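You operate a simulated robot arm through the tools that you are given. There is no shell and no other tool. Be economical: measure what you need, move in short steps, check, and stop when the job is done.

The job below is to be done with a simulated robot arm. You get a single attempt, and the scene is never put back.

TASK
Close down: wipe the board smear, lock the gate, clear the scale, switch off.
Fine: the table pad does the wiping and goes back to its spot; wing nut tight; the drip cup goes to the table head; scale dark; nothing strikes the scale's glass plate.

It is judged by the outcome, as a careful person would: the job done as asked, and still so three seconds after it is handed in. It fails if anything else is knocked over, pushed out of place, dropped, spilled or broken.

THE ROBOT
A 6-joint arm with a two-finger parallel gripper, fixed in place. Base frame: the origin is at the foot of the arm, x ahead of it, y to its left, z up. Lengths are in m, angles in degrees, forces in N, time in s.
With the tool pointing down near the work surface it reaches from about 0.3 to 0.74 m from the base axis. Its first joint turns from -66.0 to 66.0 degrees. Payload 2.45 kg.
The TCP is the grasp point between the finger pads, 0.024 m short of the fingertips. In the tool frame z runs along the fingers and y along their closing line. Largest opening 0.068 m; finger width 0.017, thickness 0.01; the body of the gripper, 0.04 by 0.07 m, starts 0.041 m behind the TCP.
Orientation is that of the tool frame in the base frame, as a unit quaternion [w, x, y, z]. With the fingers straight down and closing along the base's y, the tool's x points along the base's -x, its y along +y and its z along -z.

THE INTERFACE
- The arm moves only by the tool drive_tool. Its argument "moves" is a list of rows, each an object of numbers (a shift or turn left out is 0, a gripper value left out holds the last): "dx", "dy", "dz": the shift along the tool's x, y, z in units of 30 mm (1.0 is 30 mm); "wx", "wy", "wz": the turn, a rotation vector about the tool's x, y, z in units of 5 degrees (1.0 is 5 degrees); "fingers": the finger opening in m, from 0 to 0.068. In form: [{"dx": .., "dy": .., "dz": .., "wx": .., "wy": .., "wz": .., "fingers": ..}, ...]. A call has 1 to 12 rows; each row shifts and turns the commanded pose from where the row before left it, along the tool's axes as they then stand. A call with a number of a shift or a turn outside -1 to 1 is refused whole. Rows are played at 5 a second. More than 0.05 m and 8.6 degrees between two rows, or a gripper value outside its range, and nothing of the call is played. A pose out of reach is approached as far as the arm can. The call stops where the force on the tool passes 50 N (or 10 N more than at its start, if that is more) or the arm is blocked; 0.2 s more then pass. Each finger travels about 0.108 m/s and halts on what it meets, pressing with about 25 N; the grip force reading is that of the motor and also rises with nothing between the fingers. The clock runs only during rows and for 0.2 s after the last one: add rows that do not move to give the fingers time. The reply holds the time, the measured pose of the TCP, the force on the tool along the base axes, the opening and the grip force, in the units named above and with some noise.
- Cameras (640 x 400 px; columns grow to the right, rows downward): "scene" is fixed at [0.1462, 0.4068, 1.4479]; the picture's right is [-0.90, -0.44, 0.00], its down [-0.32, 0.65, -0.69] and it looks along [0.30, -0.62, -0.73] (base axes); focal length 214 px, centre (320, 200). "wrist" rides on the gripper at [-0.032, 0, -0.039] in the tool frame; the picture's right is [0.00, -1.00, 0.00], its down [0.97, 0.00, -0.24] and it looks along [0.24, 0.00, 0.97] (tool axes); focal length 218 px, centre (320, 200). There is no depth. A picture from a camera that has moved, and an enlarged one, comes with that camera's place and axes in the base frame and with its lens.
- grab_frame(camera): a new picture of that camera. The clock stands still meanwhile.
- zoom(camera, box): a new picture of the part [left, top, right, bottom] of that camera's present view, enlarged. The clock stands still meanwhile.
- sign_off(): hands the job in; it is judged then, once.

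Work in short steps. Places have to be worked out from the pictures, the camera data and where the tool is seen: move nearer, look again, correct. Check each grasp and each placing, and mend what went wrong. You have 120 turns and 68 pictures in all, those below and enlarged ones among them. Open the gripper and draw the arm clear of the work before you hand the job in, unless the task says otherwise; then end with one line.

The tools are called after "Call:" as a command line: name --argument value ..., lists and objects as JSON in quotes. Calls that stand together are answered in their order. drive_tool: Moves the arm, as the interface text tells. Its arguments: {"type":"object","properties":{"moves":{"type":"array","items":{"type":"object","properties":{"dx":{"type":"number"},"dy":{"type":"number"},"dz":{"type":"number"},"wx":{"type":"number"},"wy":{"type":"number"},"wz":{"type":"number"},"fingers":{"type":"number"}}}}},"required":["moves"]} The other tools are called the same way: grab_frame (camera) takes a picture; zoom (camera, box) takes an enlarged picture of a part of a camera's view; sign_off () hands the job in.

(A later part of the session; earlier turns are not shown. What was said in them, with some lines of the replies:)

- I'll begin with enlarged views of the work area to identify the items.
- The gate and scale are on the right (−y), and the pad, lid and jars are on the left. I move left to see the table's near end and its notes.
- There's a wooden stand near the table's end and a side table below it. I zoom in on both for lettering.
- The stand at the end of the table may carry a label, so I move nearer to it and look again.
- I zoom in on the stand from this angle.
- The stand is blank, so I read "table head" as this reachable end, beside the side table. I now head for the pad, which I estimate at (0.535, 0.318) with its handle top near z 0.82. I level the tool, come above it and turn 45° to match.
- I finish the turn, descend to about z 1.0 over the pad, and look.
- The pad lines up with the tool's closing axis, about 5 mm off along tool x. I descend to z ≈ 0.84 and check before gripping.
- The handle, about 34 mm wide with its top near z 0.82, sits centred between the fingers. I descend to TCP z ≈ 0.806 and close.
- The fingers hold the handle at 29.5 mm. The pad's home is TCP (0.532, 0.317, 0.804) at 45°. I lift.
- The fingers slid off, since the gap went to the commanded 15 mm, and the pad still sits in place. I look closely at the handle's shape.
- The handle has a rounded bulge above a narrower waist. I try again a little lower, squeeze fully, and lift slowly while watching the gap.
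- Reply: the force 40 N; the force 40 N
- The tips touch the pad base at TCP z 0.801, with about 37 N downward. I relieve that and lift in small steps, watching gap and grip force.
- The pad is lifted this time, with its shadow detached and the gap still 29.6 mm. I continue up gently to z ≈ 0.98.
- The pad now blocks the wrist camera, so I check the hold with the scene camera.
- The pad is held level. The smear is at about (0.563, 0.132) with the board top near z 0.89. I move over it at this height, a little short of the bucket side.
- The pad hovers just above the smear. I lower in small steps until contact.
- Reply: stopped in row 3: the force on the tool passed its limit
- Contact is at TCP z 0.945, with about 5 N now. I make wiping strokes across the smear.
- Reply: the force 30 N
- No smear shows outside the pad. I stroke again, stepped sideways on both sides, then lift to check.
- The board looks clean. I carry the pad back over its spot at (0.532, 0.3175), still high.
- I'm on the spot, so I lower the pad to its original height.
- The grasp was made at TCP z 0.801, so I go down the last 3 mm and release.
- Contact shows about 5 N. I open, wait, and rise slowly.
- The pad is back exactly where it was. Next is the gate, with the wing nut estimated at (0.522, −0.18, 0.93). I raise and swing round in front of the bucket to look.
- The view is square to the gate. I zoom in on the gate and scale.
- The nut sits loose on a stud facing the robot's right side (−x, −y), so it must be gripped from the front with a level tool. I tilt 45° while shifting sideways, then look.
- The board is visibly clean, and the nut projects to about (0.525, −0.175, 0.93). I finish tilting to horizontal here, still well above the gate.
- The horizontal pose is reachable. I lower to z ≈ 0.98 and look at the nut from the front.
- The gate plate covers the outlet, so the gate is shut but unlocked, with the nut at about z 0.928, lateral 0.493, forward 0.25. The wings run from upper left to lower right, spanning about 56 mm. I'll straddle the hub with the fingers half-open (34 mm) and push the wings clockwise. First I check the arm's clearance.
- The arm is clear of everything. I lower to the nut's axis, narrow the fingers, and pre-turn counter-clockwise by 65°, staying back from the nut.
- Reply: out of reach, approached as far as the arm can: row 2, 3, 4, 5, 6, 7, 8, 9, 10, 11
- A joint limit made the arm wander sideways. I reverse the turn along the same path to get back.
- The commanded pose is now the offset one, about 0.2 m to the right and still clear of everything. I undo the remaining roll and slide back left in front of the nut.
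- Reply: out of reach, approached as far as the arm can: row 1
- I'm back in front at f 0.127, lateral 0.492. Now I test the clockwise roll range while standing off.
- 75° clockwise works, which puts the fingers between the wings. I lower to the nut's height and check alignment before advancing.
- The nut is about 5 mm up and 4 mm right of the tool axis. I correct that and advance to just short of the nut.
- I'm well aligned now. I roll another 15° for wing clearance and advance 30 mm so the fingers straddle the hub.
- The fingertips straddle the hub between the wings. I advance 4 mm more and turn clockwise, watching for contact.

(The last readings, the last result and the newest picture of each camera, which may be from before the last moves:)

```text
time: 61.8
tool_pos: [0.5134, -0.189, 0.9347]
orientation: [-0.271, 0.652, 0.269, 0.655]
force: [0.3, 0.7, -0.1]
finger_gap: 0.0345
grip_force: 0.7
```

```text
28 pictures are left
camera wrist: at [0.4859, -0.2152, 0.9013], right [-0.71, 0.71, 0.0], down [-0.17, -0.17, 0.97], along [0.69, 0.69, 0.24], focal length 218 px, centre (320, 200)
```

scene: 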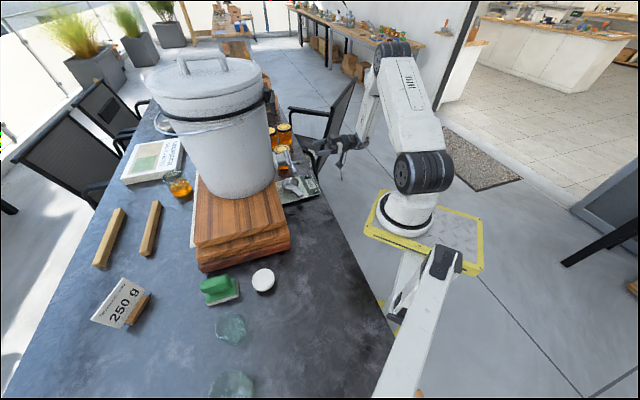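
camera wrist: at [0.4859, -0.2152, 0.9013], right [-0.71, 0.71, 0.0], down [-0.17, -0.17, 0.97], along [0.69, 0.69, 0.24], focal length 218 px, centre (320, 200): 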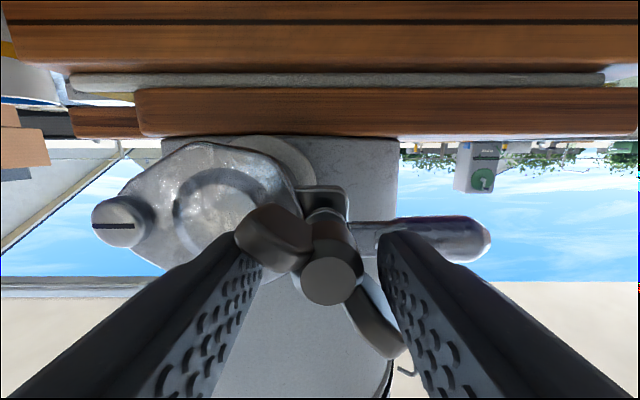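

The fingers have reached the wings at 180° of roll. I keep turning clockwise.

Call:
drive_tool --moves '[{"wz": 1}, {"wz": 1}, {"wz": 1}, {"wz": 1}, {"wz": 1}, {"wz": 1}]'

Call:
grab_frame --camera "wrist"

```text
time: 63.2
tool_pos: [0.5133, -0.1873, 0.9338]
orientation: [-0.43, 0.7, 0.091, 0.562]
force: [-0.5, 0.2, -0.7]
finger_gap: 0.0344
grip_force: 0.3
```

```text
27 pictures are left
camera wrist: at [0.475, -0.2038, 0.9053], right [-0.61, 0.61, 0.5], down [0.17, -0.51, 0.84], along [0.77, 0.6, 0.21], focal length 218 px, centre (320, 200)
```

wrist: 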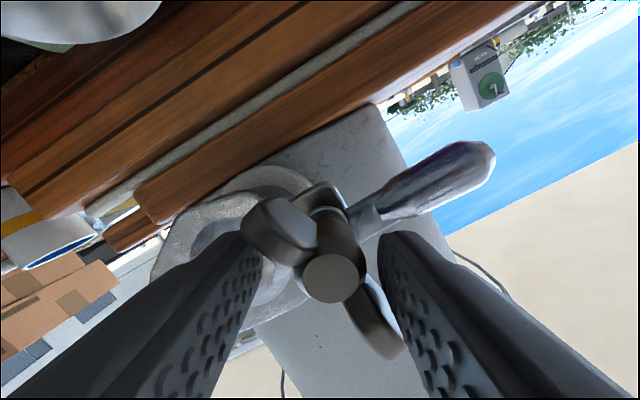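

The nut is turning with the hand. I continue.

Call:
drive_tool --moves '[{"wz": 1}, {"wz": 1}, {"wz": 1}, {"wz": 1}, {"wz": 1}, {"wz": 1}, {"wz": 1}, {"wz": 1}, {"wz": 1}, {"wz": 1}]'

```text
time: 65.4
tool_pos: [0.5131, -0.1876, 0.9331]
orientation: [-0.629, 0.673, -0.212, 0.327]
force: [-1.0, 0.0, 0.1]
finger_gap: 0.0342
grip_force: 0.1
```

Call:
drive_tool --moves '[{"wz": 1}, {"wz": 1}, {"wz": 1}, {"wz": 1}, {"wz": 1}, {"wz": 1}, {"wz": 1}, {"wz": 1}]'

Call:
grab_frame --camera "wrist"

```text
time: 67.2
tool_pos: [0.5119, -0.1879, 0.9331]
orientation: [0.701, -0.561, 0.43, -0.092]
force: [-1.3, 1.5, 2.8]
finger_gap: 0.0351
grip_force: 0.9
```

```text
26 pictures are left
camera wrist: at [0.4658, -0.1959, 0.9494], right [0.35, -0.36, 0.87], down [0.43, -0.76, -0.49], along [0.83, 0.54, -0.12], focal length 218 px, centre (320, 200)
```

wrist: 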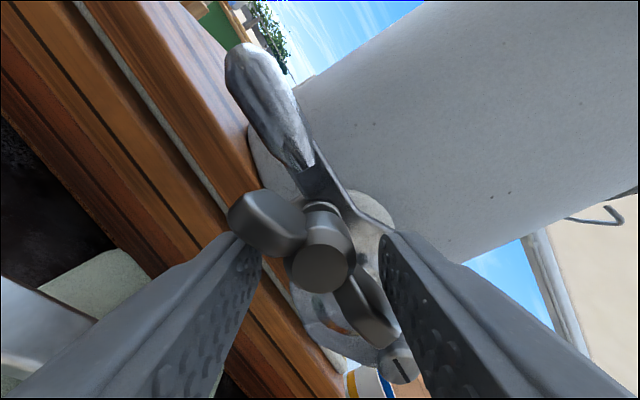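

At 300° the nut is still turning and resistance has begun to show. I continue in small steps.

Call:
drive_tool --moves '[{"wz": 1}, {"wz": 1}, {"wz": 1}, {"wz": 1}]'

```text
time: 68.2
tool_pos: [0.5123, -0.1868, 0.9337]
orientation: [0.708, -0.476, 0.52, 0.031]
force: [-3.0, 1.9, 9.7]
finger_gap: 0.0365
grip_force: 1.6
```

Resistance is rising, with 10 N on the tool and the gap pushed to 36.5 mm. I check the nut.

Call:
zoom --camera "wrist" --box '[190, 120, 446, 380]'

```text
1.54 times, centred on (318, 250) of wrist
camera zoom: at [0.471, -0.2004, 0.958], right [0.54, -0.54, 0.64], down [0.27, -0.61, -0.74], along [0.8, 0.58, -0.18], focal length 336 px, centre (323, 123)
```

zoom: 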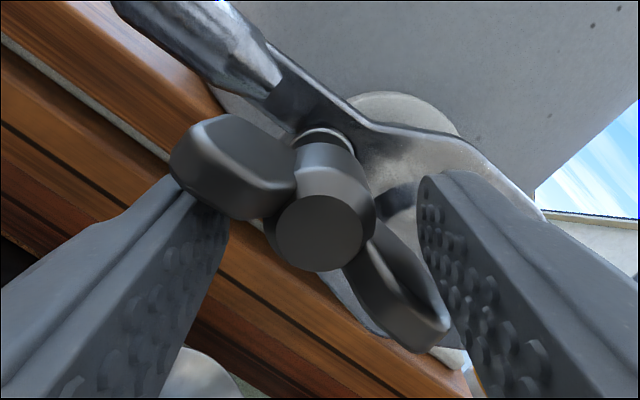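

The nut is nearly seated against the boss. I close the fingers slightly for a firmer hold and keep tightening until it stops.

Call:
drive_tool --moves '[{"fingers": 0.03, "wz": 0.5}, {"wz": 0.5}, {"wz": 1}]'

```text
time: 69.0
tool_pos: [0.514, -0.1878, 0.9343]
orientation: [0.703, -0.437, 0.555, 0.083]
force: [-4.4, 11.6, 12.4]
finger_gap: 0.0366
grip_force: 45.2
```

Call:
drive_tool --moves '[{"wz": 1}, {"wz": 1}]'

Call:
zoom --camera "wrist" --box '[190, 120, 446, 380]'

```text
time: 69.6
tool_pos: [0.5092, -0.1837, 0.9327]
orientation: [0.694, -0.378, 0.596, 0.143]
force: [33.4, -25.8, 4.6]
finger_gap: 0.0624
grip_force: 20.4
out of reach, approached as far as the arm can: row 2
```

```text
1.54 times, centred on (318, 250) of wrist
camera zoom: at [0.4731, -0.2035, 0.961], right [0.65, -0.67, 0.35], down [0.07, -0.41, -0.91], along [0.76, 0.61, -0.22], focal length 336 px, centre (323, 123)
```

zoom: 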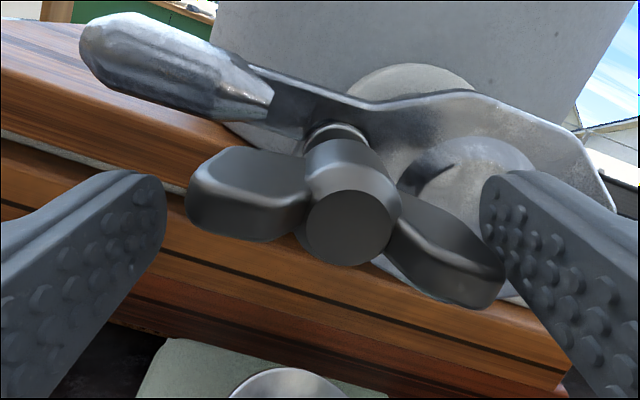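

The fingers slid over the wing tips under heavy load, at the edge of the roll range, so the nut seems seated. To be sure, I open, withdraw and roll back for a second push with better leverage.

Call:
drive_tool --moves '[{"fingers": 0.066}, {"dz": -0.7}, {"dz": -0.7}, {"dz": -0.6, "fingers": 0.044}]'

Call:
zoom --camera "wrist" --box '[190, 100, 446, 300]'

```text
time: 70.6
tool_pos: [0.4584, -0.2174, 0.9295]
orientation: [0.692, -0.38, 0.595, 0.151]
force: [-0.8, 0.7, -0.1]
finger_gap: 0.0438
grip_force: 0.0
out of reach, approached as far as the arm can: row 4
```

```text
2.00 times, centred on (318, 200) of wrist
camera zoom: at [0.4229, -0.2359, 0.9577], right [0.66, -0.67, 0.34], down [0.07, -0.4, -0.91], along [0.75, 0.63, -0.22], focal length 436 px, centre (324, 200)
```

zoom: 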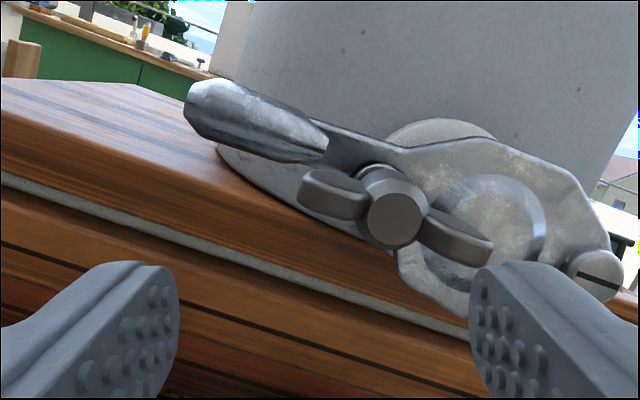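

The nut's wings now lie parallel with the lever, which suggests seated. I roll back in stages to around 130° for the check push.

Call:
drive_tool --moves '[{"wz": -1}, {"wz": -1}, {"wz": -1}, {"wz": -1}, {"wz": -1}, {"wz": -1}, {"wz": -1}, {"wz": -1}, {"wz": -1}, {"wz": -1}, {"wz": -1}, {"wz": -1}]'

Call:
drive_tool --moves '[{"wz": -1}, {"wz": -1}, {"wz": -1}, {"wz": -1}, {"wz": -1}, {"wz": -1}, {"wz": -1}, {"wz": -1}, {"wz": -1}, {"wz": -1}, {"wz": -1}, {"wz": -1}]'

Call:
drive_tool --moves '[{"wz": -1}, {"wz": -1}, {"wz": -1}, {"wz": -1}, {"wz": -1}, {"wz": -1}, {"wz": -1}, {"wz": -1}, {"wz": -1}, {"wz": -1}, {"wz": -1}, {"wz": -1}]'

Call:
drive_tool --moves '[{"wz": -1}, {"wz": -1}, {"wz": -1}, {"wz": -1}, {"wz": -1}, {"wz": -1}]'

```text
time: 73.2
tool_pos: [0.4586, -0.2187, 0.9289]
orientation: [0.675, -0.627, 0.325, -0.214]
force: [0.0, 0.2, -1.0]
finger_gap: 0.0441
grip_force: 0.1
```

```text
time: 75.8
tool_pos: [0.4617, -0.2161, 0.9279]
orientation: [-0.477, 0.706, 0.032, 0.523]
force: [-0.3, -0.3, -0.9]
finger_gap: 0.044
grip_force: 0.0
```

```text
time: 78.4
tool_pos: [0.4602, -0.2159, 0.9288]
orientation: [-0.152, 0.595, 0.38, 0.692]
force: [-1.1, -0.3, -0.5]
finger_gap: 0.0441
grip_force: 0.1
```

```text
time: 79.8
tool_pos: [0.4622, -0.2185, 0.928]
orientation: [0.031, 0.477, 0.522, 0.707]
force: [-0.7, -0.2, -1.1]
finger_gap: 0.0438
grip_force: 0.0
```

I'm at 130° roll. I centre on the nut axis (lateral 0.494, z 0.934), advance, then push clockwise and watch the resistance.

Call:
drive_tool --moves '[{"dx": -0.196, "dy": 0.426}, {"dz": 0.5}, {"dz": 0.5}, {"dz": 0.5}, {"dz": 0.5}]'

Call:
grab_frame --camera "wrist"

```text
time: 81.0
tool_pos: [0.5118, -0.1833, 0.935]
orientation: [0.032, 0.477, 0.521, 0.707]
force: [0.1, -0.3, -0.5]
finger_gap: 0.0437
grip_force: 0.1
```

```text
22 pictures are left
camera wrist: at [0.5019, -0.2278, 0.9141], right [-0.45, 0.46, -0.77], down [-0.7, 0.36, 0.62], along [0.56, 0.82, 0.16], focal length 218 px, centre (320, 200)
```

wrist: 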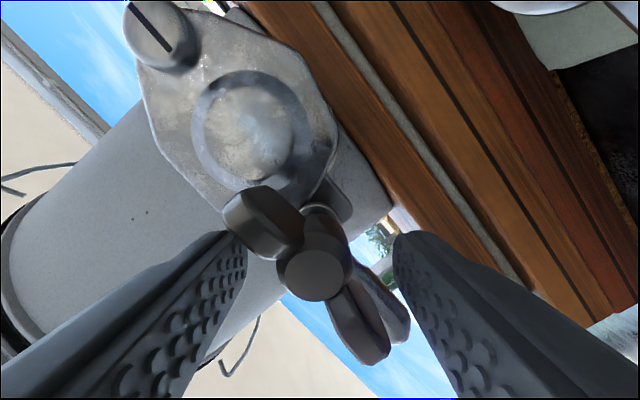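

I'm in place. I push clockwise in small increments.

Call:
drive_tool --moves '[{"wz": 1}, {"wz": 1}, {"wz": 1}]'

Call:
drive_tool --moves '[{"wz": 1}, {"wz": 0.5}]'

Call:
drive_tool --moves '[{"wz": 0.5}, {"wz": 0.5}]'

```text
time: 81.8
tool_pos: [0.5121, -0.1842, 0.9336]
orientation: [-0.062, 0.541, 0.455, 0.705]
force: [0.4, 0.4, 0.6]
finger_gap: 0.044
grip_force: 0.1
```

```text
time: 82.4
tool_pos: [0.5112, -0.1831, 0.9354]
orientation: [-0.107, 0.568, 0.419, 0.7]
force: [1.1, 3.3, 7.0]
finger_gap: 0.0488
grip_force: 3.4
```

```text
time: 83.0
tool_pos: [0.5118, -0.1841, 0.9354]
orientation: [-0.139, 0.583, 0.394, 0.697]
force: [-3.9, 12.4, 33.8]
finger_gap: 0.0497
grip_force: 3.7
```

Firm resistance appears straight away (34 N) after only a few degrees. I check whether the nut moved.

Call:
grab_frame --camera "wrist"

```text
21 pictures are left
camera wrist: at [0.4931, -0.2191, 0.9069], right [-0.65, 0.65, -0.39], down [-0.44, 0.09, 0.89], along [0.62, 0.75, 0.23], focal length 218 px, centre (320, 200)
```

wrist: 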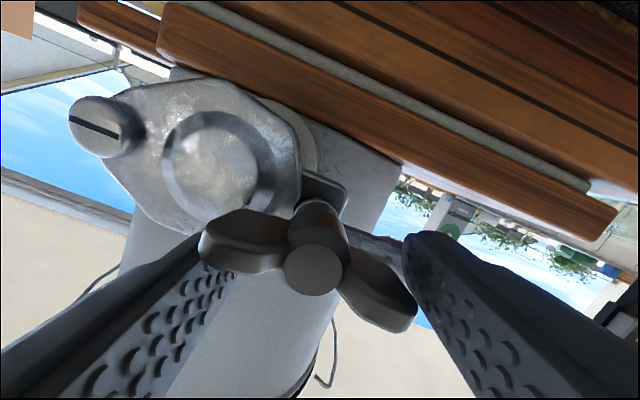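

The nut hardly moved under the push, its wings level with the lever, so it's tight. I back off and open the fingers, then roll to 90° so a later tilt puts the closing direction across the cup handle.

Call:
drive_tool --moves '[{"wz": -1}, {"wz": -0.5, "fingers": 0.05}, {"dz": -0.7}, {"dz": -0.7}, {"dz": -0.8}, {"dz": -0.5, "fingers": 0.066}]'

Call:
drive_tool --moves '[{"wz": -1}, {"wz": -1}, {"wz": -1}, {"wz": -1}, {"wz": -1}, {"wz": -1}, {"wz": -1}, {"wz": -1}, {"wz": -1}, {"wz": -1}, {"wz": -1}]'

Call:
drive_tool --moves '[{"dy": 1}, {"dy": 1}, {"dy": 1}, {"dy": 1}, {"dy": 1}, {"dy": 0.7}]'

```text
time: 84.4
tool_pos: [0.4549, -0.2402, 0.9348]
orientation: [-0.093, 0.56, 0.43, 0.702]
force: [0.4, -0.2, -0.7]
finger_gap: 0.066
grip_force: 0.1
```

```text
time: 86.8
tool_pos: [0.4544, -0.2422, 0.9344]
orientation: [0.245, 0.297, 0.64, 0.665]
force: [0.0, -1.0, 1.5]
finger_gap: 0.066
grip_force: 0.2
```

```text
time: 88.2
tool_pos: [0.4651, -0.2528, 1.1042]
orientation: [0.243, 0.298, 0.64, 0.666]
force: [0.6, 0.1, -0.4]
finger_gap: 0.0659
grip_force: 0.1
```

I'm clear and high. Now I tilt the tool down to vertical about its x axis.

Call:
drive_tool --moves '[{"wz": -0.9}, {"wx": 1}, {"wx": 1}, {"wx": 1}, {"wx": 1}, {"wx": 1}, {"wx": 1}, {"wx": 1}, {"wx": 1}, {"wx": 1}]'

Call:
drive_tool --moves '[{"wx": 1}, {"wx": 1}, {"wx": 1}, {"wx": 1}, {"wx": 1}, {"wx": 1}, {"wx": 1}, {"wx": 1}, {"wx": 1}]'

Call:
grab_frame --camera "wrist"

```text
time: 90.4
tool_pos: [0.4652, -0.2522, 1.1047]
orientation: [0.144, 0.355, 0.852, 0.356]
force: [0.0, -0.6, -0.1]
finger_gap: 0.0659
grip_force: 0.1
```

```text
time: 92.4
tool_pos: [0.4636, -0.2507, 1.105]
orientation: [-0.004, 0.382, 0.924, 0.002]
force: [0.9, 0.2, 0.5]
finger_gap: 0.066
grip_force: 0.0
```

```text
20 pictures are left
camera wrist: at [0.4868, -0.2739, 1.1436], right [-0.71, -0.71, 0.0], down [-0.69, 0.69, 0.25], along [-0.17, 0.18, -0.97], focal length 218 px, centre (320, 200)
```

wrist: 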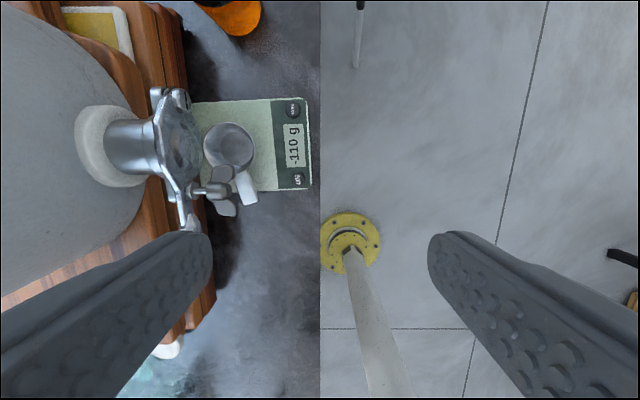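

I zoom in on the cup, its handle and the scale.

Call:
zoom --camera "wrist" --box '[150, 75, 330, 240]'

```text
2.42 times, centred on (240, 158) of wrist
camera zoom: at [0.4868, -0.2739, 1.1436], right [-0.71, -0.71, 0.0], down [-0.69, 0.69, 0.25], along [-0.17, 0.18, -0.97], focal length 529 px, centre (514, 303)
```

zoom: 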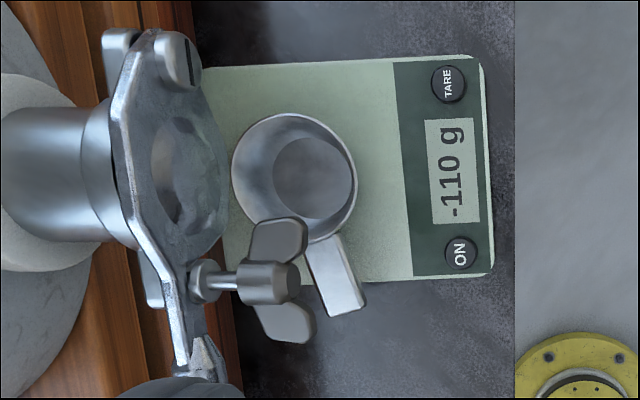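

The handle (top about z 0.797) lies under the lever and nut, so a vertical approach would hit them. I'll come in tilted 45° from the left along the handle, closing across its width and staying off the plate. First I move left at height, yaw to the handle's slant, and tilt.

Call:
drive_tool --moves '[{"dx": 1}, {"dx": 1}, {"dx": 1}, {"dx": 1}, {"dx": 1}, {"wz": -1}, {"wz": -1}, {"wz": -1}, {"wz": -0.8}]'

Call:
drive_tool --moves '[{"wy": -1}, {"wy": -1}, {"wy": -1}, {"wy": -1}, {"wy": -1}, {"wy": -1}, {"wy": -1}, {"wy": -1}, {"wy": -1}]'

Call:
grab_frame --camera "wrist"

```text
time: 94.4
tool_pos: [0.3596, -0.1464, 1.1066]
orientation: [-0.002, 0.224, 0.975, 0.003]
force: [-0.3, -1.0, 0.5]
finger_gap: 0.0659
grip_force: 0.1
```

```text
time: 96.4
tool_pos: [0.4058, -0.1771, 1.1339]
orientation: [0.365, 0.208, 0.904, -0.08]
force: [0.3, -0.1, -0.8]
finger_gap: 0.0659
grip_force: 0.1
out of reach, approached as far as the arm can: row 5, 6, 7, 8, 9
```

```text
18 pictures are left
camera wrist: at [0.4026, -0.175, 1.1838], right [-0.44, -0.9, -0.01], down [-0.78, 0.38, -0.5], along [0.45, -0.21, -0.87], focal length 218 px, centre (320, 200)
```

wrist: 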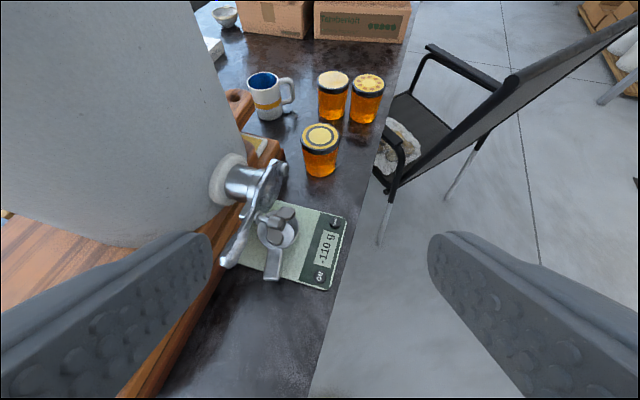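

The orientation is right, pointing 45° down along the handle. The handle's end projects to (0.504, −0.129, 0.797), matching before. I narrow the fingers and go down to a pre-grasp point well left of the lever.

Call:
drive_tool --moves '[{"dx": 0.84, "dz": 0.94, "fingers": 0.046}, {"dx": 0.84, "dz": 0.94}, {"dx": 0.84, "dz": 0.94}, {"dx": 0.85, "dz": 0.94}, {"dx": 0.85, "dz": 0.94}, {"dx": 0.85, "dz": 0.95}, {"dx": 0.85, "dz": 0.95}]'

Call:
grab_frame --camera "wrist"

```text
time: 98.0
tool_pos: [0.4574, -0.2224, 0.9383]
orientation: [0.369, 0.218, 0.901, -0.064]
force: [1.1, -1.0, 0.1]
finger_gap: 0.046
grip_force: 0.0
out of reach, approached as far as the arm can: row 1, 2, 3, 4, 5, 6, 7
```

```text
17 pictures are left
camera wrist: at [0.4524, -0.2216, 0.9878], right [-0.44, -0.9, -0.05], down [-0.77, 0.4, -0.5], along [0.47, -0.18, -0.86], focal length 218 px, centre (320, 200)
```

wrist: 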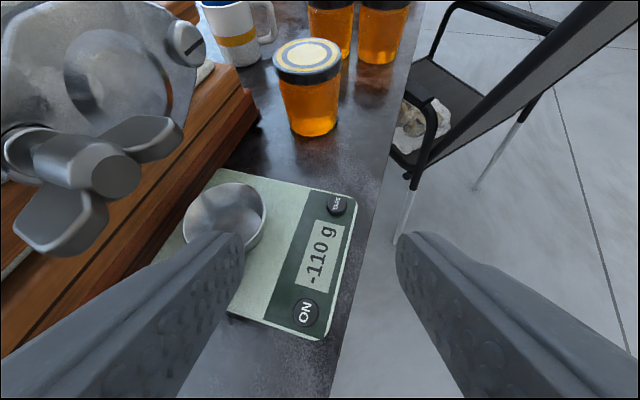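

The arm can't tuck that far left at this height because the wrist gets too near the base. The pose nearer the scale is reachable, so I'll lower in front of the gate, left of the scale, and then slide forward under the lever to the handle.

Call:
drive_tool --moves '[{"wx": 0.36, "wz": -0.37}, {"dx": 0.5, "dz": 0.31}, {"dx": 0.5, "dz": 0.31}, {"dx": 0.5, "dz": 0.31}, {"dx": 0.5, "dz": 0.31}, {"dx": 0.5, "dz": 0.31}, {"dx": 0.5, "dz": 0.31}]'

Call:
grab_frame --camera "wrist"

```text
time: 99.6
tool_pos: [0.4743, -0.2309, 0.8707]
orientation: [0.37, 0.221, 0.901, -0.05]
force: [1.0, 0.2, -0.5]
finger_gap: 0.0461
grip_force: 0.1
out of reach, approached as far as the arm can: row 1, 2, 3, 4, 5, 6, 7
```

```text
16 pictures are left
camera wrist: at [0.4698, -0.2323, 0.9208], right [-0.44, -0.9, -0.07], down [-0.77, 0.41, -0.49], along [0.47, -0.16, -0.87], focal length 218 px, centre (320, 200)
```

wrist: 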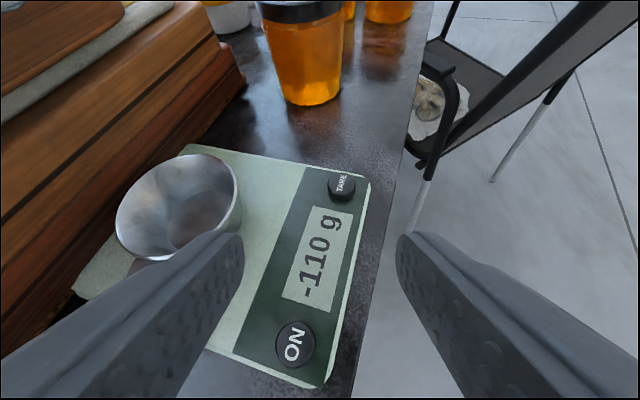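

This tilt is blocked by the arm's folded-elbow limit. A better option is to pinch the cup's front rim wall from the front with the tool tilted about 33°, roughly parallel to the tapered wall and with the tips well above the plate. I rise first and bring the tool back upright.

Call:
drive_tool --moves '[{"dx": -0.85, "dz": -0.9}, {"dx": -0.85, "dz": -0.9}, {"dx": -0.85, "dz": -0.9}, {"dx": -0.85, "dz": -0.9}, {"dx": -0.85, "dz": -0.9}, {"wy": 1}, {"wy": 1}, {"wy": 1}, {"wy": 1}, {"wy": 1}, {"wy": 1}, {"wy": 1}]'

Call:
drive_tool --moves '[{"wy": 1}, {"wy": 0.8}, {}]'

```text
time: 102.2
tool_pos: [0.4682, -0.2372, 1.0568]
orientation: [0.081, 0.227, 0.971, 0.005]
force: [0.5, 0.7, 0.3]
finger_gap: 0.0458
grip_force: 0.0
```

```text
time: 103.0
tool_pos: [0.4679, -0.2369, 1.0559]
orientation: [0.005, 0.224, 0.974, 0.023]
force: [-0.2, 0.8, -0.1]
finger_gap: 0.046
grip_force: 0.0
```

Now I tilt 30° forward and take a look at the cup along the approach direction.

Call:
drive_tool --moves '[{"wx": -1}, {"wx": -1}, {"wx": -1}, {"wx": -1}, {"wx": -1}, {"wx": -1}, {}]'

Call:
grab_frame --camera "wrist"

```text
time: 104.6
tool_pos: [0.4679, -0.2361, 1.0561]
orientation: [0.063, 0.214, 0.935, 0.275]
force: [-0.1, -0.1, -0.2]
finger_gap: 0.0462
grip_force: 0.1
```

```text
15 pictures are left
camera wrist: at [0.4875, -0.2691, 1.0892], right [-0.37, -0.76, -0.54], down [-0.93, 0.31, 0.2], along [0.01, 0.58, -0.82], focal length 218 px, centre (320, 200)
```

wrist: 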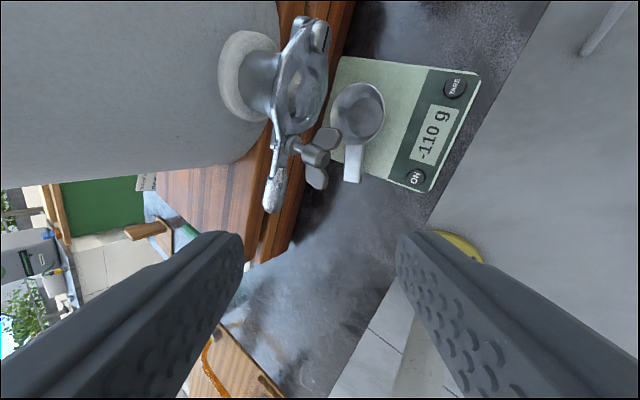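

The cup's rim centre is at about (0.579, −0.176), with the rim near z 0.80 and radius about 38 mm. The pinch point is the front wall, at TCP ≈ (0.558, −0.219, 0.812). I shift into line, narrow the fingers to 20 mm, and advance to 45 mm short of it.

Call:
drive_tool --moves '[{"dx": -0.8, "dy": -0.95, "fingers": 0.02}, {"dx": -0.8, "dy": -0.95}, {"dx": -0.85, "dy": -0.97}, {"dz": 1}, {"dz": 1}, {"dz": 1}, {"dz": 1}, {"dz": 1}, {"dz": 1}, {"dz": 0.3}]'

Call:
grab_frame --camera "wrist"

```text
time: 106.8
tool_pos: [0.5466, -0.2399, 0.8491]
orientation: [0.063, 0.217, 0.934, 0.276]
force: [0.2, -0.3, 0.3]
finger_gap: 0.02
grip_force: 0.1
```

```text
14 pictures are left
camera wrist: at [0.5667, -0.2737, 0.8828], right [-0.37, -0.76, -0.54], down [-0.93, 0.31, 0.2], along [0.01, 0.58, -0.82], focal length 218 px, centre (320, 200)
```

wrist: 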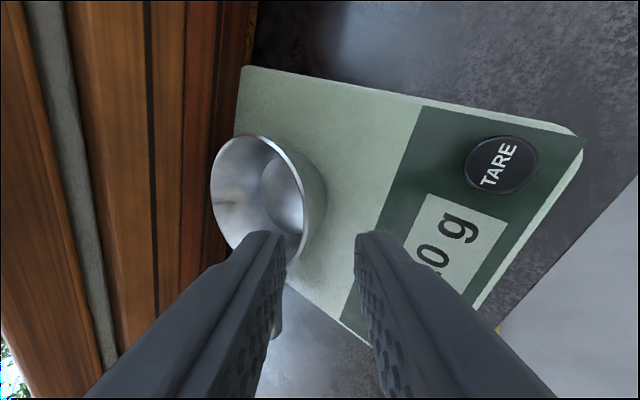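

The cup centre is confirmed at (0.581, −0.174) and the alignment is within a few mm. I correct slightly and advance to about 14 mm short.

Call:
drive_tool --moves '[{"dx": -0.08, "dy": 0.15, "dz": 0.4}, {"dz": 0.4}, {"dz": 0.3}]'

Call:
grab_frame --camera "wrist"

```text
time: 107.6
tool_pos: [0.5594, -0.2232, 0.8253]
orientation: [0.063, 0.215, 0.935, 0.274]
force: [-0.4, -0.4, 0.5]
finger_gap: 0.0203
grip_force: 0.1
```

```text
13 pictures are left
camera wrist: at [0.5787, -0.2557, 0.8572], right [-0.37, -0.76, -0.54], down [-0.93, 0.31, 0.2], along [0.01, 0.58, -0.82], focal length 218 px, centre (320, 200)
```

wrist: 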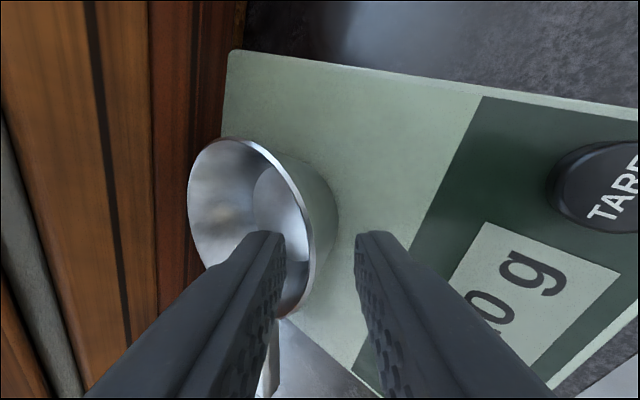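

The rim lies centred between the inner and outer fingertips. I advance 13 mm in small steps.

Call:
drive_tool --moves '[{"dz": 0.15}, {"dz": 0.15}, {"dz": 0.13}]'

Call:
grab_frame --camera "wrist"

```text
time: 108.4
tool_pos: [0.561, -0.2164, 0.8143]
orientation: [0.063, 0.216, 0.935, 0.275]
force: [-0.1, -0.2, -0.3]
finger_gap: 0.0201
grip_force: 0.0
```

```text
12 pictures are left
camera wrist: at [0.5814, -0.2499, 0.8466], right [-0.37, -0.76, -0.54], down [-0.93, 0.31, 0.2], along [0.01, 0.58, -0.82], focal length 218 px, centre (320, 200)
```

wrist: 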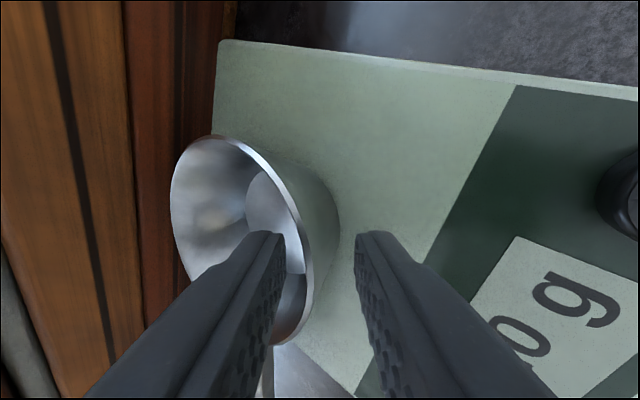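

The wall is between the fingers with about 9 mm of overlap, and the outer tip is still above the plate. I close.

Call:
drive_tool --moves '[{"dz": 0.06, "fingers": 0.012}, {"fingers": 0.004}, {"fingers": 0.0}, {"fingers": 0.0}, {}]'

```text
time: 109.6
tool_pos: [0.5619, -0.216, 0.8134]
orientation: [0.063, 0.215, 0.935, 0.274]
force: [-0.6, 0.1, -1.3]
finger_gap: 0.0022
grip_force: 25.0
```

The fingers hold the 2.2 mm wall. I lift straight up about 20 mm, slowly, and check.

Call:
drive_tool --moves '[{"dy": 0.054, "dz": -0.084}, {"dy": 0.108, "dz": -0.168}, {"dy": 0.108, "dz": -0.168}, {"dy": 0.108, "dz": -0.168}, {}]'

Call:
zoom --camera "scene" --box '[250, 130, 340, 210]'

```text
time: 110.8
tool_pos: [0.5629, -0.2173, 0.8354]
orientation: [0.063, 0.215, 0.935, 0.274]
force: [0.0, 0.3, -1.8]
finger_gap: 0.0018
grip_force: 25.4
```

```text
5.00 times, centred on (295, 170) of scene
camera zoom: at [0.1462, 0.4068, 1.4479], right [-0.9, -0.44, 0.0], down [-0.32, 0.65, -0.69], along [0.3, -0.62, -0.73], focal length 1072 px, centre (445, 350)
```

zoom: 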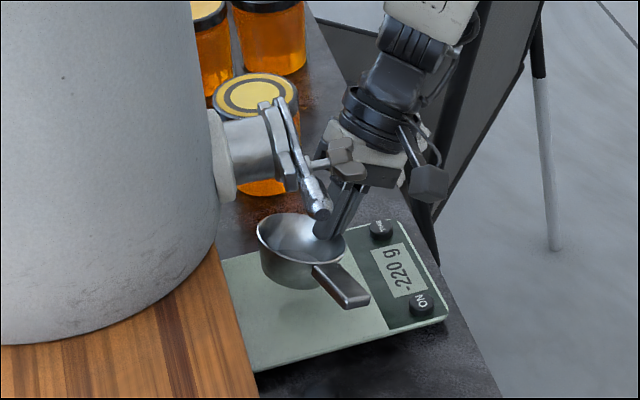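

The cup is lifted and the scale now reads −220 g. I draw it straight out from under the gate, rising slightly.

Call:
drive_tool --moves '[{"dx": 0.15, "dy": -0.35, "dz": -0.3}, {"dx": 0.23, "dy": -0.5, "dz": -0.5}, {"dx": 0.23, "dy": -0.5, "dz": -0.5}, {"dx": 0.23, "dy": -0.5, "dz": -0.5}, {"dx": 0.23, "dy": -0.5, "dz": -0.5}, {"dx": 0.23, "dy": -0.5, "dz": -0.5}, {"dx": 0.23, "dy": -0.5, "dz": -0.5}, {"dx": 0.23, "dy": -0.5, "dz": -0.5}, {}]'

```text
time: 112.8
tool_pos: [0.4452, -0.3353, 0.8679]
orientation: [0.064, 0.215, 0.935, 0.274]
force: [0.4, -0.2, -1.4]
finger_gap: 0.002
grip_force: 24.9
```

I'm clear of the gate. I raise the cup 0.12 m, then yaw 45° about the vertical (keeping the cup level) for the trip to the left.

Call:
drive_tool --moves '[{"dy": 0.54, "dz": -0.84}, {"dy": 0.54, "dz": -0.84}, {"dy": 0.54, "dz": -0.84}, {"dy": 0.54, "dz": -0.84}, {"dy": 0.36, "dz": -0.56}]'

Call:
drive_tool --moves '[{"wy": 0.54, "wz": -0.84}, {"wy": 0.54, "wz": -0.84}, {"wy": 0.54, "wz": -0.84}, {"wy": 0.54, "wz": -0.84}, {"wy": 0.54, "wz": -0.84}, {"wy": 0.54, "wz": -0.84}, {"wy": 0.54, "wz": -0.84}, {"wy": 0.54, "wz": -0.84}, {"wy": 0.54, "wz": -0.84}]'

```text
time: 114.0
tool_pos: [0.4448, -0.3359, 1.0083]
orientation: [0.063, 0.215, 0.935, 0.275]
force: [0.0, 0.1, -1.7]
finger_gap: 0.0018
grip_force: 25.3
```

```text
time: 116.0
tool_pos: [0.445, -0.3357, 1.0062]
orientation: [-0.047, -0.159, 0.946, 0.279]
force: [-0.2, 0.0, -0.7]
finger_gap: 0.0022
grip_force: 25.6
```

It's level and held. I carry it left past the front of the bucket.

Call:
drive_tool --moves '[{"dx": -0.07, "dy": 0.83, "dz": 0.533}, {"dx": -0.07, "dy": 0.83, "dz": 0.533}, {"dx": -0.07, "dy": 0.83, "dz": 0.533}, {"dx": -0.07, "dy": 0.83, "dz": 0.533}, {"dx": -0.07, "dy": 0.83, "dz": 0.533}, {"dx": -0.07, "dy": 0.83, "dz": 0.533}, {"dx": -0.07, "dy": 0.83, "dz": 0.533}, {"dx": -0.07, "dy": 0.83, "dz": 0.533}, {"dx": -0.07, "dy": 0.83, "dz": 0.533}, {"dx": -0.07, "dy": 0.83, "dz": 0.533}, {"dx": -0.07, "dy": 0.83, "dz": 0.533}]'

```text
time: 118.4
tool_pos: [0.359, -0.0194, 1.0072]
orientation: [-0.046, -0.158, 0.946, 0.278]
force: [0.0, -0.4, -0.7]
finger_gap: 0.002
grip_force: 25.1
```

I continue left, then yaw the second 45° once past the bucket.

Call:
drive_tool --moves '[{"dx": -0.222, "dy": 0.782, "dz": 0.506}, {"dx": -0.222, "dy": 0.782, "dz": 0.506}, {"dx": -0.222, "dy": 0.782, "dz": 0.506}, {"dx": -0.222, "dy": 0.782, "dz": 0.506}, {"dx": -0.222, "dy": 0.782, "dz": 0.506}, {"dx": -0.222, "dy": 0.782, "dz": 0.506}, {"dx": -0.222, "dy": 0.782, "dz": 0.506}]'

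Call:
drive_tool --moves '[{"wy": 0.54, "wz": -0.84}, {"wy": 0.54, "wz": -0.84}, {"wy": 0.54, "wz": -0.84}, {"wy": 0.54, "wz": -0.84}, {"wy": 0.54, "wz": -0.84}, {"wy": 0.54, "wz": -0.84}, {"wy": 0.54, "wz": -0.84}, {"wy": 0.54, "wz": -0.84}, {"wy": 0.54, "wz": -0.84}]'

Call:
grab_frame --camera "wrist"

```text
time: 120.0
tool_pos: [0.3398, 0.1809, 1.0057]
orientation: [-0.046, -0.158, 0.946, 0.278]
force: [-0.4, 0.1, -0.5]
finger_gap: 0.0018
grip_force: 24.9
```

```text
time: 122.0
tool_pos: [0.3415, 0.1797, 1.0054]
orientation: [-0.15, -0.509, 0.814, 0.238]
force: [-0.2, -0.3, -2.0]
finger_gap: 0.0018
grip_force: 24.7
```

```text
10 pictures are left
camera wrist: at [0.3744, 0.2, 1.0391], right [0.76, -0.37, -0.54], down [-0.31, -0.93, 0.2], along [-0.58, 0.01, -0.82], focal length 218 px, centre (320, 200)
```

wrist: 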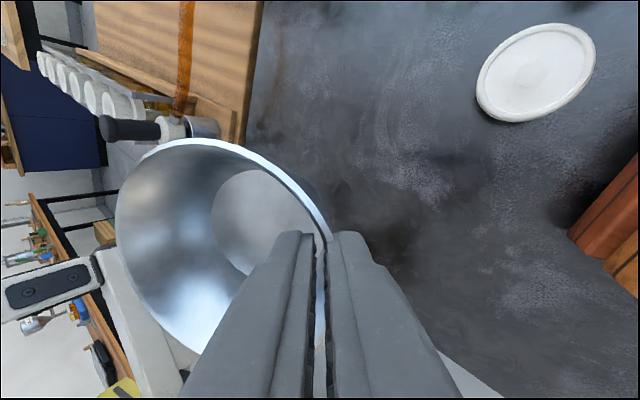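

The cup is held well and is empty. I set it at about (0.20, 0.36), some 0.1 m from the head-end edge and clear of the glasses and lid. I carry it there at height.

Call:
drive_tool --moves '[{"dx": -0.557, "dy": 0.745, "dz": 0.48}, {"dx": -0.557, "dy": 0.745, "dz": 0.48}, {"dx": -0.557, "dy": 0.745, "dz": 0.48}, {"dx": -0.557, "dy": 0.745, "dz": 0.48}, {"dx": -0.557, "dy": 0.745, "dz": 0.48}, {"dx": -0.557, "dy": 0.745, "dz": 0.48}]'

Call:
grab_frame --camera "wrist"

```text
time: 123.4
tool_pos: [0.2436, 0.3416, 1.0065]
orientation: [-0.149, -0.508, 0.814, 0.239]
force: [-0.2, 0.4, -1.0]
finger_gap: 0.0022
grip_force: 24.8
```

```text
9 pictures are left
camera wrist: at [0.2754, 0.3607, 1.0391], right [0.76, -0.37, -0.54], down [-0.31, -0.93, 0.2], along [-0.58, 0.02, -0.82], focal length 218 px, centre (320, 200)
```

wrist: 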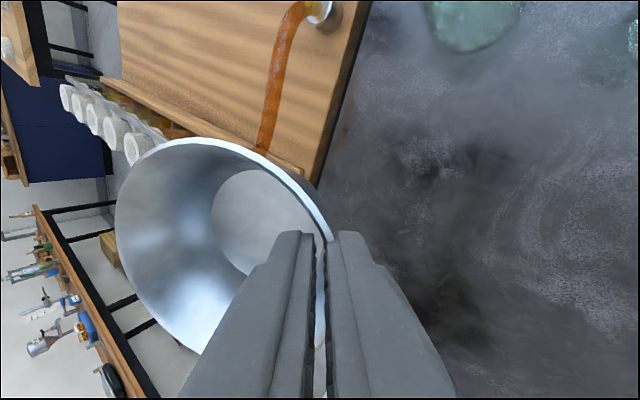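

The spot below is clear table, about 0.1 m in from the end edge. I lower to just above the surface.

Call:
drive_tool --moves '[{"dy": -0.5, "dz": 0.78}, {"dy": -0.5, "dz": 0.78}, {"dy": -0.5, "dz": 0.78}, {"dy": -0.5, "dz": 0.78}, {"dy": -0.5, "dz": 0.78}, {"dy": -0.5, "dz": 0.78}, {"dy": -0.43, "dz": 0.67}, {}]'

Call:
drive_tool --moves '[{"dy": -0.1, "dz": 0.16}, {"dy": -0.07, "dz": 0.11}, {}]'

```text
time: 125.2
tool_pos: [0.2421, 0.3408, 0.8159]
orientation: [-0.149, -0.508, 0.814, 0.239]
force: [-0.1, 0.2, -1.0]
finger_gap: 0.0018
grip_force: 25.0
```

```text
time: 126.0
tool_pos: [0.2421, 0.3401, 0.8061]
orientation: [-0.149, -0.508, 0.814, 0.239]
force: [0.6, 0.7, -0.8]
finger_gap: 0.0018
grip_force: 24.7
```

I continue in 2–3 mm steps until touch-down.

Call:
drive_tool --moves '[{"dy": -0.05, "dz": 0.08}, {"dy": -0.05, "dz": 0.08}, {}]'

Call:
drive_tool --moves '[{"dy": -0.036, "dz": 0.056}, {"dy": -0.036, "dz": 0.056}, {}]'

```text
time: 126.8
tool_pos: [0.2414, 0.3407, 0.8007]
orientation: [-0.149, -0.508, 0.814, 0.239]
force: [0.4, -0.1, -0.7]
finger_gap: 0.002
grip_force: 25.2
```

```text
time: 127.6
tool_pos: [0.2413, 0.3411, 0.7962]
orientation: [-0.149, -0.507, 0.814, 0.24]
force: [0.3, 0.0, -1.5]
finger_gap: 0.0019
grip_force: 25.1
```

Call:
drive_tool --moves '[{"dy": -0.036, "dz": 0.056}, {}]'

Call:
drive_tool --moves '[{"dy": -0.036, "dz": 0.056}, {}]'

Call:
zoom --camera "wrist" --box '[80, 110, 400, 310]'

```text
time: 128.2
tool_pos: [0.2418, 0.3411, 0.7946]
orientation: [-0.149, -0.508, 0.814, 0.239]
force: [0.0, -0.5, -1.3]
finger_gap: 0.0022
grip_force: 25.0
```

```text
time: 128.8
tool_pos: [0.2417, 0.3413, 0.7931]
orientation: [-0.148, -0.508, 0.814, 0.241]
force: [1.9, -4.1, 20.7]
finger_gap: 0.0019
grip_force: 25.4
```

```text
2.00 times, centred on (240, 210) of wrist
camera zoom: at [0.2749, 0.3605, 0.8257], right [0.76, -0.37, -0.54], down [-0.31, -0.93, 0.2], along [-0.58, 0.02, -0.82], focal length 436 px, centre (480, 180)
```

zoom: 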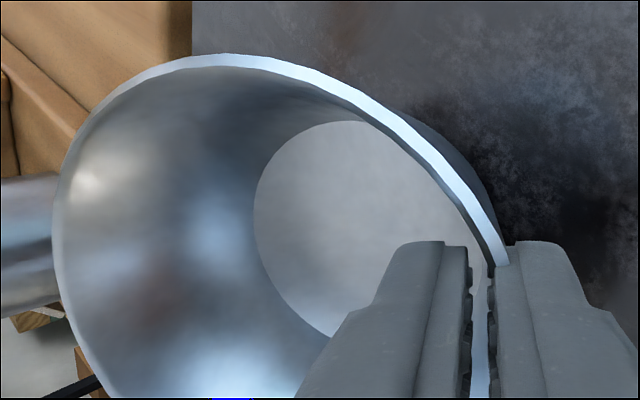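

It touched down, with 20 N of contact. I open the fingers a little and withdraw along the tool axis.

Call:
drive_tool --moves '[{"dy": 0.03, "dz": -0.045}, {"fingers": 0.01}, {"fingers": 0.02}, {}, {"dz": -0.3}, {"dz": -0.5}, {"dz": -0.8}, {"dz": -1}, {"dz": -1}, {"dz": -1}]'

Call:
grab_frame --camera "wrist"

```text
time: 131.0
tool_pos: [0.3093, 0.3075, 0.9111]
orientation: [-0.149, -0.508, 0.814, 0.239]
force: [1.3, 0.4, 0.1]
finger_gap: 0.02
grip_force: 0.2
```

```text
7 pictures are left
camera wrist: at [0.3417, 0.3269, 0.9426], right [0.76, -0.37, -0.54], down [-0.31, -0.93, 0.2], along [-0.58, 0.01, -0.82], focal length 218 px, centre (320, 200)
```

wrist: 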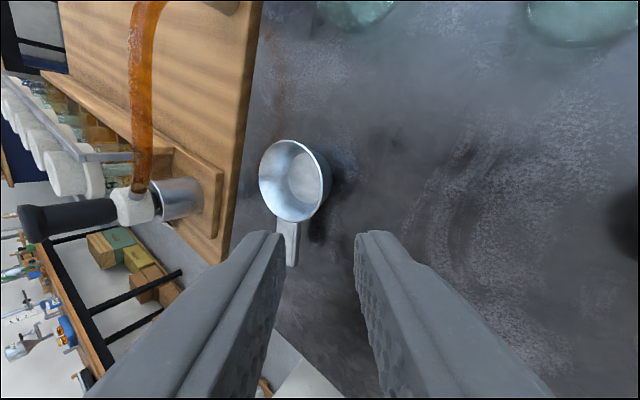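

The drip cup stands upright at the table head. Next is the scale's button, at about (0.4715, −0.206, 0.775). I close the fingers and retrace the path, pressing with the same 33° forward tilt to stay clear of the nut.

Call:
drive_tool --moves '[{"dy": 0.57, "dz": -0.88, "fingers": 0.0}, {"dy": 0.57, "dz": -0.88}, {"dy": 0.57, "dz": -0.88}, {"dx": 0.67, "dy": -0.47, "dz": -0.3}, {"dx": 0.67, "dy": -0.47, "dz": -0.3}, {"dx": 0.67, "dy": -0.47, "dz": -0.3}, {"dx": 0.67, "dy": -0.47, "dz": -0.3}, {"dx": 0.67, "dy": -0.47, "dz": -0.3}]'

Call:
drive_tool --moves '[{"wy": -0.54, "wz": 0.84}, {"wy": -0.54, "wz": 0.84}, {"wy": -0.54, "wz": 0.84}, {"wy": -0.54, "wz": 0.84}, {"wy": -0.54, "wz": 0.84}, {"wy": -0.54, "wz": 0.84}, {"wy": -0.54, "wz": 0.84}, {"wy": -0.54, "wz": 0.84}, {"wy": -0.54, "wz": 0.84}]'

Call:
drive_tool --moves '[{"dx": 0.222, "dy": -0.782, "dz": -0.506}, {"dx": 0.222, "dy": -0.782, "dz": -0.506}, {"dx": 0.222, "dy": -0.782, "dz": -0.506}, {"dx": 0.222, "dy": -0.782, "dz": -0.506}, {"dx": 0.222, "dy": -0.782, "dz": -0.506}, {"dx": 0.222, "dy": -0.782, "dz": -0.506}, {"dx": 0.222, "dy": -0.782, "dz": -0.506}]'

Call:
drive_tool --moves '[{"dx": 0.07, "dy": -0.83, "dz": -0.533}, {"dx": 0.07, "dy": -0.83, "dz": -0.533}, {"dx": 0.07, "dy": -0.83, "dz": -0.533}, {"dx": 0.07, "dy": -0.83, "dz": -0.533}, {"dx": 0.07, "dy": -0.83, "dz": -0.533}, {"dx": 0.07, "dy": -0.83, "dz": -0.533}, {"dx": 0.07, "dy": -0.83, "dz": -0.533}, {"dx": 0.07, "dy": -0.83, "dz": -0.533}, {"dx": 0.07, "dy": -0.83, "dz": -0.533}]'

Call:
drive_tool --moves '[{"wy": -0.54, "wz": 0.84}, {"wy": -0.54, "wz": 0.84}, {"wy": -0.54, "wz": 0.84}, {"wy": -0.54, "wz": 0.84}, {"wy": -0.54, "wz": 0.84}, {"wy": -0.54, "wz": 0.84}, {"wy": -0.54, "wz": 0.84}, {"wy": -0.54, "wz": 0.84}, {"wy": -0.54, "wz": 0.84}, {}]'

```text
time: 132.8
tool_pos: [0.3382, 0.1804, 1.0059]
orientation: [-0.149, -0.509, 0.813, 0.239]
force: [0.0, -0.4, 0.7]
finger_gap: 0.0
grip_force: 23.6
```

```text
time: 134.8
tool_pos: [0.3392, 0.1823, 1.0041]
orientation: [-0.046, -0.157, 0.947, 0.278]
force: [0.6, 1.5, 0.0]
finger_gap: 0.0001
grip_force: 23.0
```

```text
time: 136.4
tool_pos: [0.3593, -0.0202, 1.003]
orientation: [-0.047, -0.158, 0.947, 0.277]
force: [-0.2, -0.9, 0.8]
finger_gap: 0.0001
grip_force: 23.6
```

```text
time: 138.4
tool_pos: [0.4273, -0.2777, 1.0038]
orientation: [-0.046, -0.158, 0.946, 0.278]
force: [-0.4, 0.5, -0.6]
finger_gap: 0.0
grip_force: 23.6
```

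```text
time: 140.6
tool_pos: [0.4281, -0.2783, 1.0048]
orientation: [0.063, 0.217, 0.935, 0.274]
force: [-0.3, 0.2, 0.2]
finger_gap: 0.0
grip_force: 23.7
```

I move to about 40 mm above the ON button and look.

Call:
drive_tool --moves '[{"dx": -0.034, "dy": -0.109, "dz": 0.864}, {"dx": -0.034, "dy": -0.109, "dz": 0.864}, {"dx": -0.034, "dy": -0.109, "dz": 0.864}, {"dx": -0.034, "dy": -0.109, "dz": 0.864}, {"dx": -0.034, "dy": -0.109, "dz": 0.864}, {"dx": -0.034, "dy": -0.109, "dz": 0.864}, {"dx": -0.034, "dy": -0.109, "dz": 0.864}]'

Call:
grab_frame --camera "wrist"

```text
time: 142.2
tool_pos: [0.4682, -0.2102, 0.8364]
orientation: [0.062, 0.216, 0.935, 0.275]
force: [-0.5, 0.0, 0.4]
finger_gap: 0.0001
grip_force: 24.0
```

```text
6 pictures are left
camera wrist: at [0.4866, -0.2437, 0.8703], right [-0.37, -0.76, -0.54], down [-0.93, 0.31, 0.2], along [0.01, 0.58, -0.82], focal length 218 px, centre (320, 200)
```

wrist: 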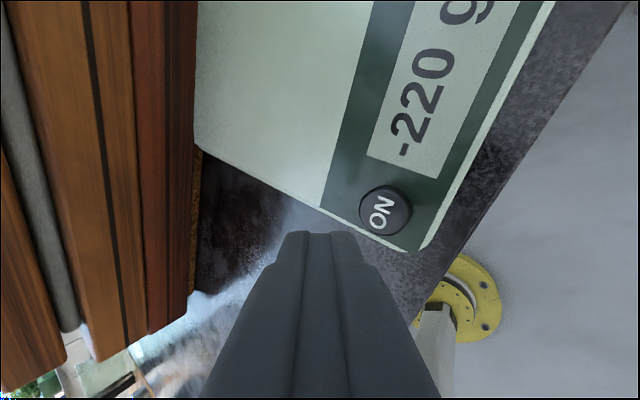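

The button projects to (0.4725, −0.2075), and I'm within 2 mm of it. I lower vertically to just above it, then press in small steps.

Call:
drive_tool --moves '[{"dx": -0.08, "dy": -0.22, "dz": 0.336}, {"dy": -0.22, "dz": 0.336}, {"dy": -0.05, "dz": 0.084}]'

Call:
drive_tool --moves '[{"dy": -0.036, "dz": 0.056}, {"dy": -0.036, "dz": 0.056}, {}]'

```text
time: 143.0
tool_pos: [0.4696, -0.2105, 0.8116]
orientation: [0.063, 0.216, 0.935, 0.275]
force: [-0.3, 0.3, -0.2]
finger_gap: 0.0
grip_force: 24.2
```

```text
time: 143.8
tool_pos: [0.4698, -0.2104, 0.8082]
orientation: [0.063, 0.216, 0.935, 0.274]
force: [0.1, 0.6, 0.2]
finger_gap: 0.0001
grip_force: 23.5
```

Call:
drive_tool --moves '[{"dy": -0.036, "dz": 0.056}, {"dy": -0.036, "dz": 0.056}]'

Call:
drive_tool --moves '[{"dy": -0.018, "dz": 0.028}, {"dy": -0.018, "dz": 0.028}]'

```text
time: 144.4
tool_pos: [0.4702, -0.2109, 0.8034]
orientation: [0.064, 0.216, 0.935, 0.275]
force: [0.0, 0.4, 0.2]
finger_gap: 0.0003
grip_force: 23.6
```

```text
time: 145.0
tool_pos: [0.4709, -0.2095, 0.8026]
orientation: [0.063, 0.215, 0.935, 0.274]
force: [-0.8, -0.9, -0.4]
finger_gap: 0.0
grip_force: 23.2
```

Call:
drive_tool --moves '[{"dy": -0.018, "dz": 0.028}, {"dy": -0.018, "dz": 0.028}]'

Call:
drive_tool --moves '[{"dy": -0.018, "dz": 0.028}]'

```text
time: 145.6
tool_pos: [0.4725, -0.2101, 0.7999]
orientation: [0.063, 0.215, 0.935, 0.274]
force: [-0.4, 0.4, 0.4]
finger_gap: 0.0002
grip_force: 23.8
```

```text
time: 146.0
tool_pos: [0.47, -0.2107, 0.7983]
orientation: [0.063, 0.215, 0.935, 0.275]
force: [0.6, 1.4, 1.2]
finger_gap: 0.0002
grip_force: 23.6
```

Contact is just beginning at 1.2 N. I press a little further.

Call:
drive_tool --moves '[{"dy": -0.018, "dz": 0.028}]'

Call:
drive_tool --moves '[{"dy": -0.018, "dz": 0.028}]'

Call:
zoom --camera "scene" --box '[255, 140, 335, 205]'

```text
time: 146.4
tool_pos: [0.4715, -0.2112, 0.7973]
orientation: [0.064, 0.216, 0.935, 0.274]
force: [0.3, 0.2, 1.8]
finger_gap: 0.0
grip_force: 23.7
```

```text
time: 146.8
tool_pos: [0.4712, -0.2111, 0.7966]
orientation: [0.063, 0.215, 0.935, 0.275]
force: [-2.4, -0.4, 2.2]
finger_gap: 0.0
grip_force: 23.3
```

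```text
6.15 times, centred on (295, 172) of scene
camera zoom: at [0.1462, 0.4068, 1.4479], right [-0.9, -0.44, 0.0], down [-0.32, 0.65, -0.69], along [0.3, -0.62, -0.73], focal length 1320 px, centre (474, 369)
```

zoom: 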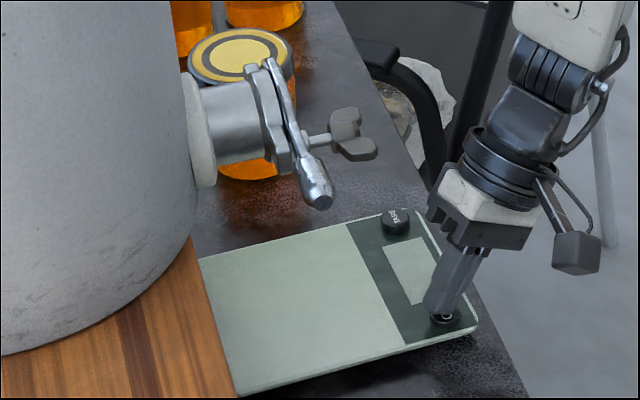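

The display is blank. I lift off, confirm it stays dark, open the gripper and move clear.

Call:
drive_tool --moves '[{"dy": 0.27, "dz": -0.42}, {"dy": 0.54, "dz": -0.84}, {"dy": 0.54, "dz": -0.84}, {"dy": 0.54, "dz": -0.84}, {"dy": 0.54, "dz": -0.84}, {"dy": 0.54, "dz": -0.84}, {"dy": 0.54, "dz": -0.84, "fingers": 0.06}, {"dy": 0.54, "dz": -0.84}, {"dx": 0.33, "dy": -0.79, "dz": -0.51}, {"dx": 0.33, "dy": -0.79, "dz": -0.51}, {}]'

Call:
grab_frame --camera "scene"

Call:
zoom --camera "wrist" --box '[160, 20, 480, 220]'

```text
time: 149.2
tool_pos: [0.4295, -0.2546, 1.0236]
orientation: [0.062, 0.216, 0.935, 0.274]
force: [-0.4, -0.3, 0.4]
finger_gap: 0.0601
grip_force: 0.0
```

```text
4 pictures are left
```

scene: 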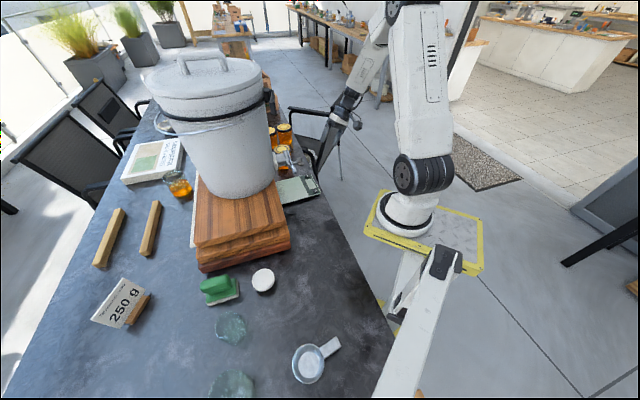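

```text
2.00 times, centred on (320, 120) of wrist
camera zoom: at [0.4484, -0.2876, 1.0558], right [-0.37, -0.76, -0.54], down [-0.93, 0.31, 0.2], along [0.01, 0.58, -0.82], focal length 436 px, centre (320, 360)
```

zoom: 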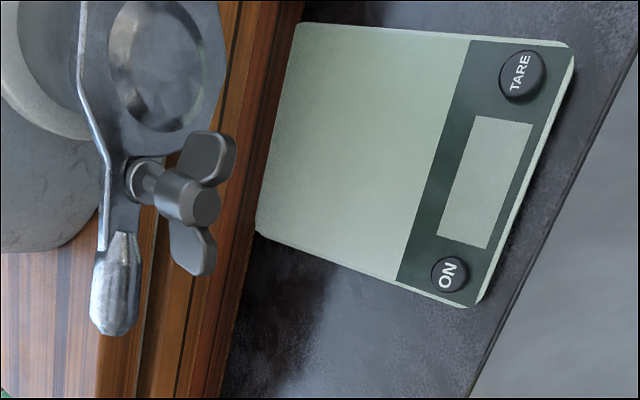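

Final views show the board clean, the pad on its spot, the wing nut tight and level with the lever, and the cup upright at the table head. The scale is dark, and the arm is clear with the gripper open. I hand it in.

Call:
sign_off

```text
The job is handed in.
```

The close-down is done and handed in: board wiped, pad back on its spot, gate locked with the wing nut hard against its stop (some stud still shows behind it), drip cup at the near end of the table, which I took as its head, and the scale off; I saw nothing touch the glass plate.
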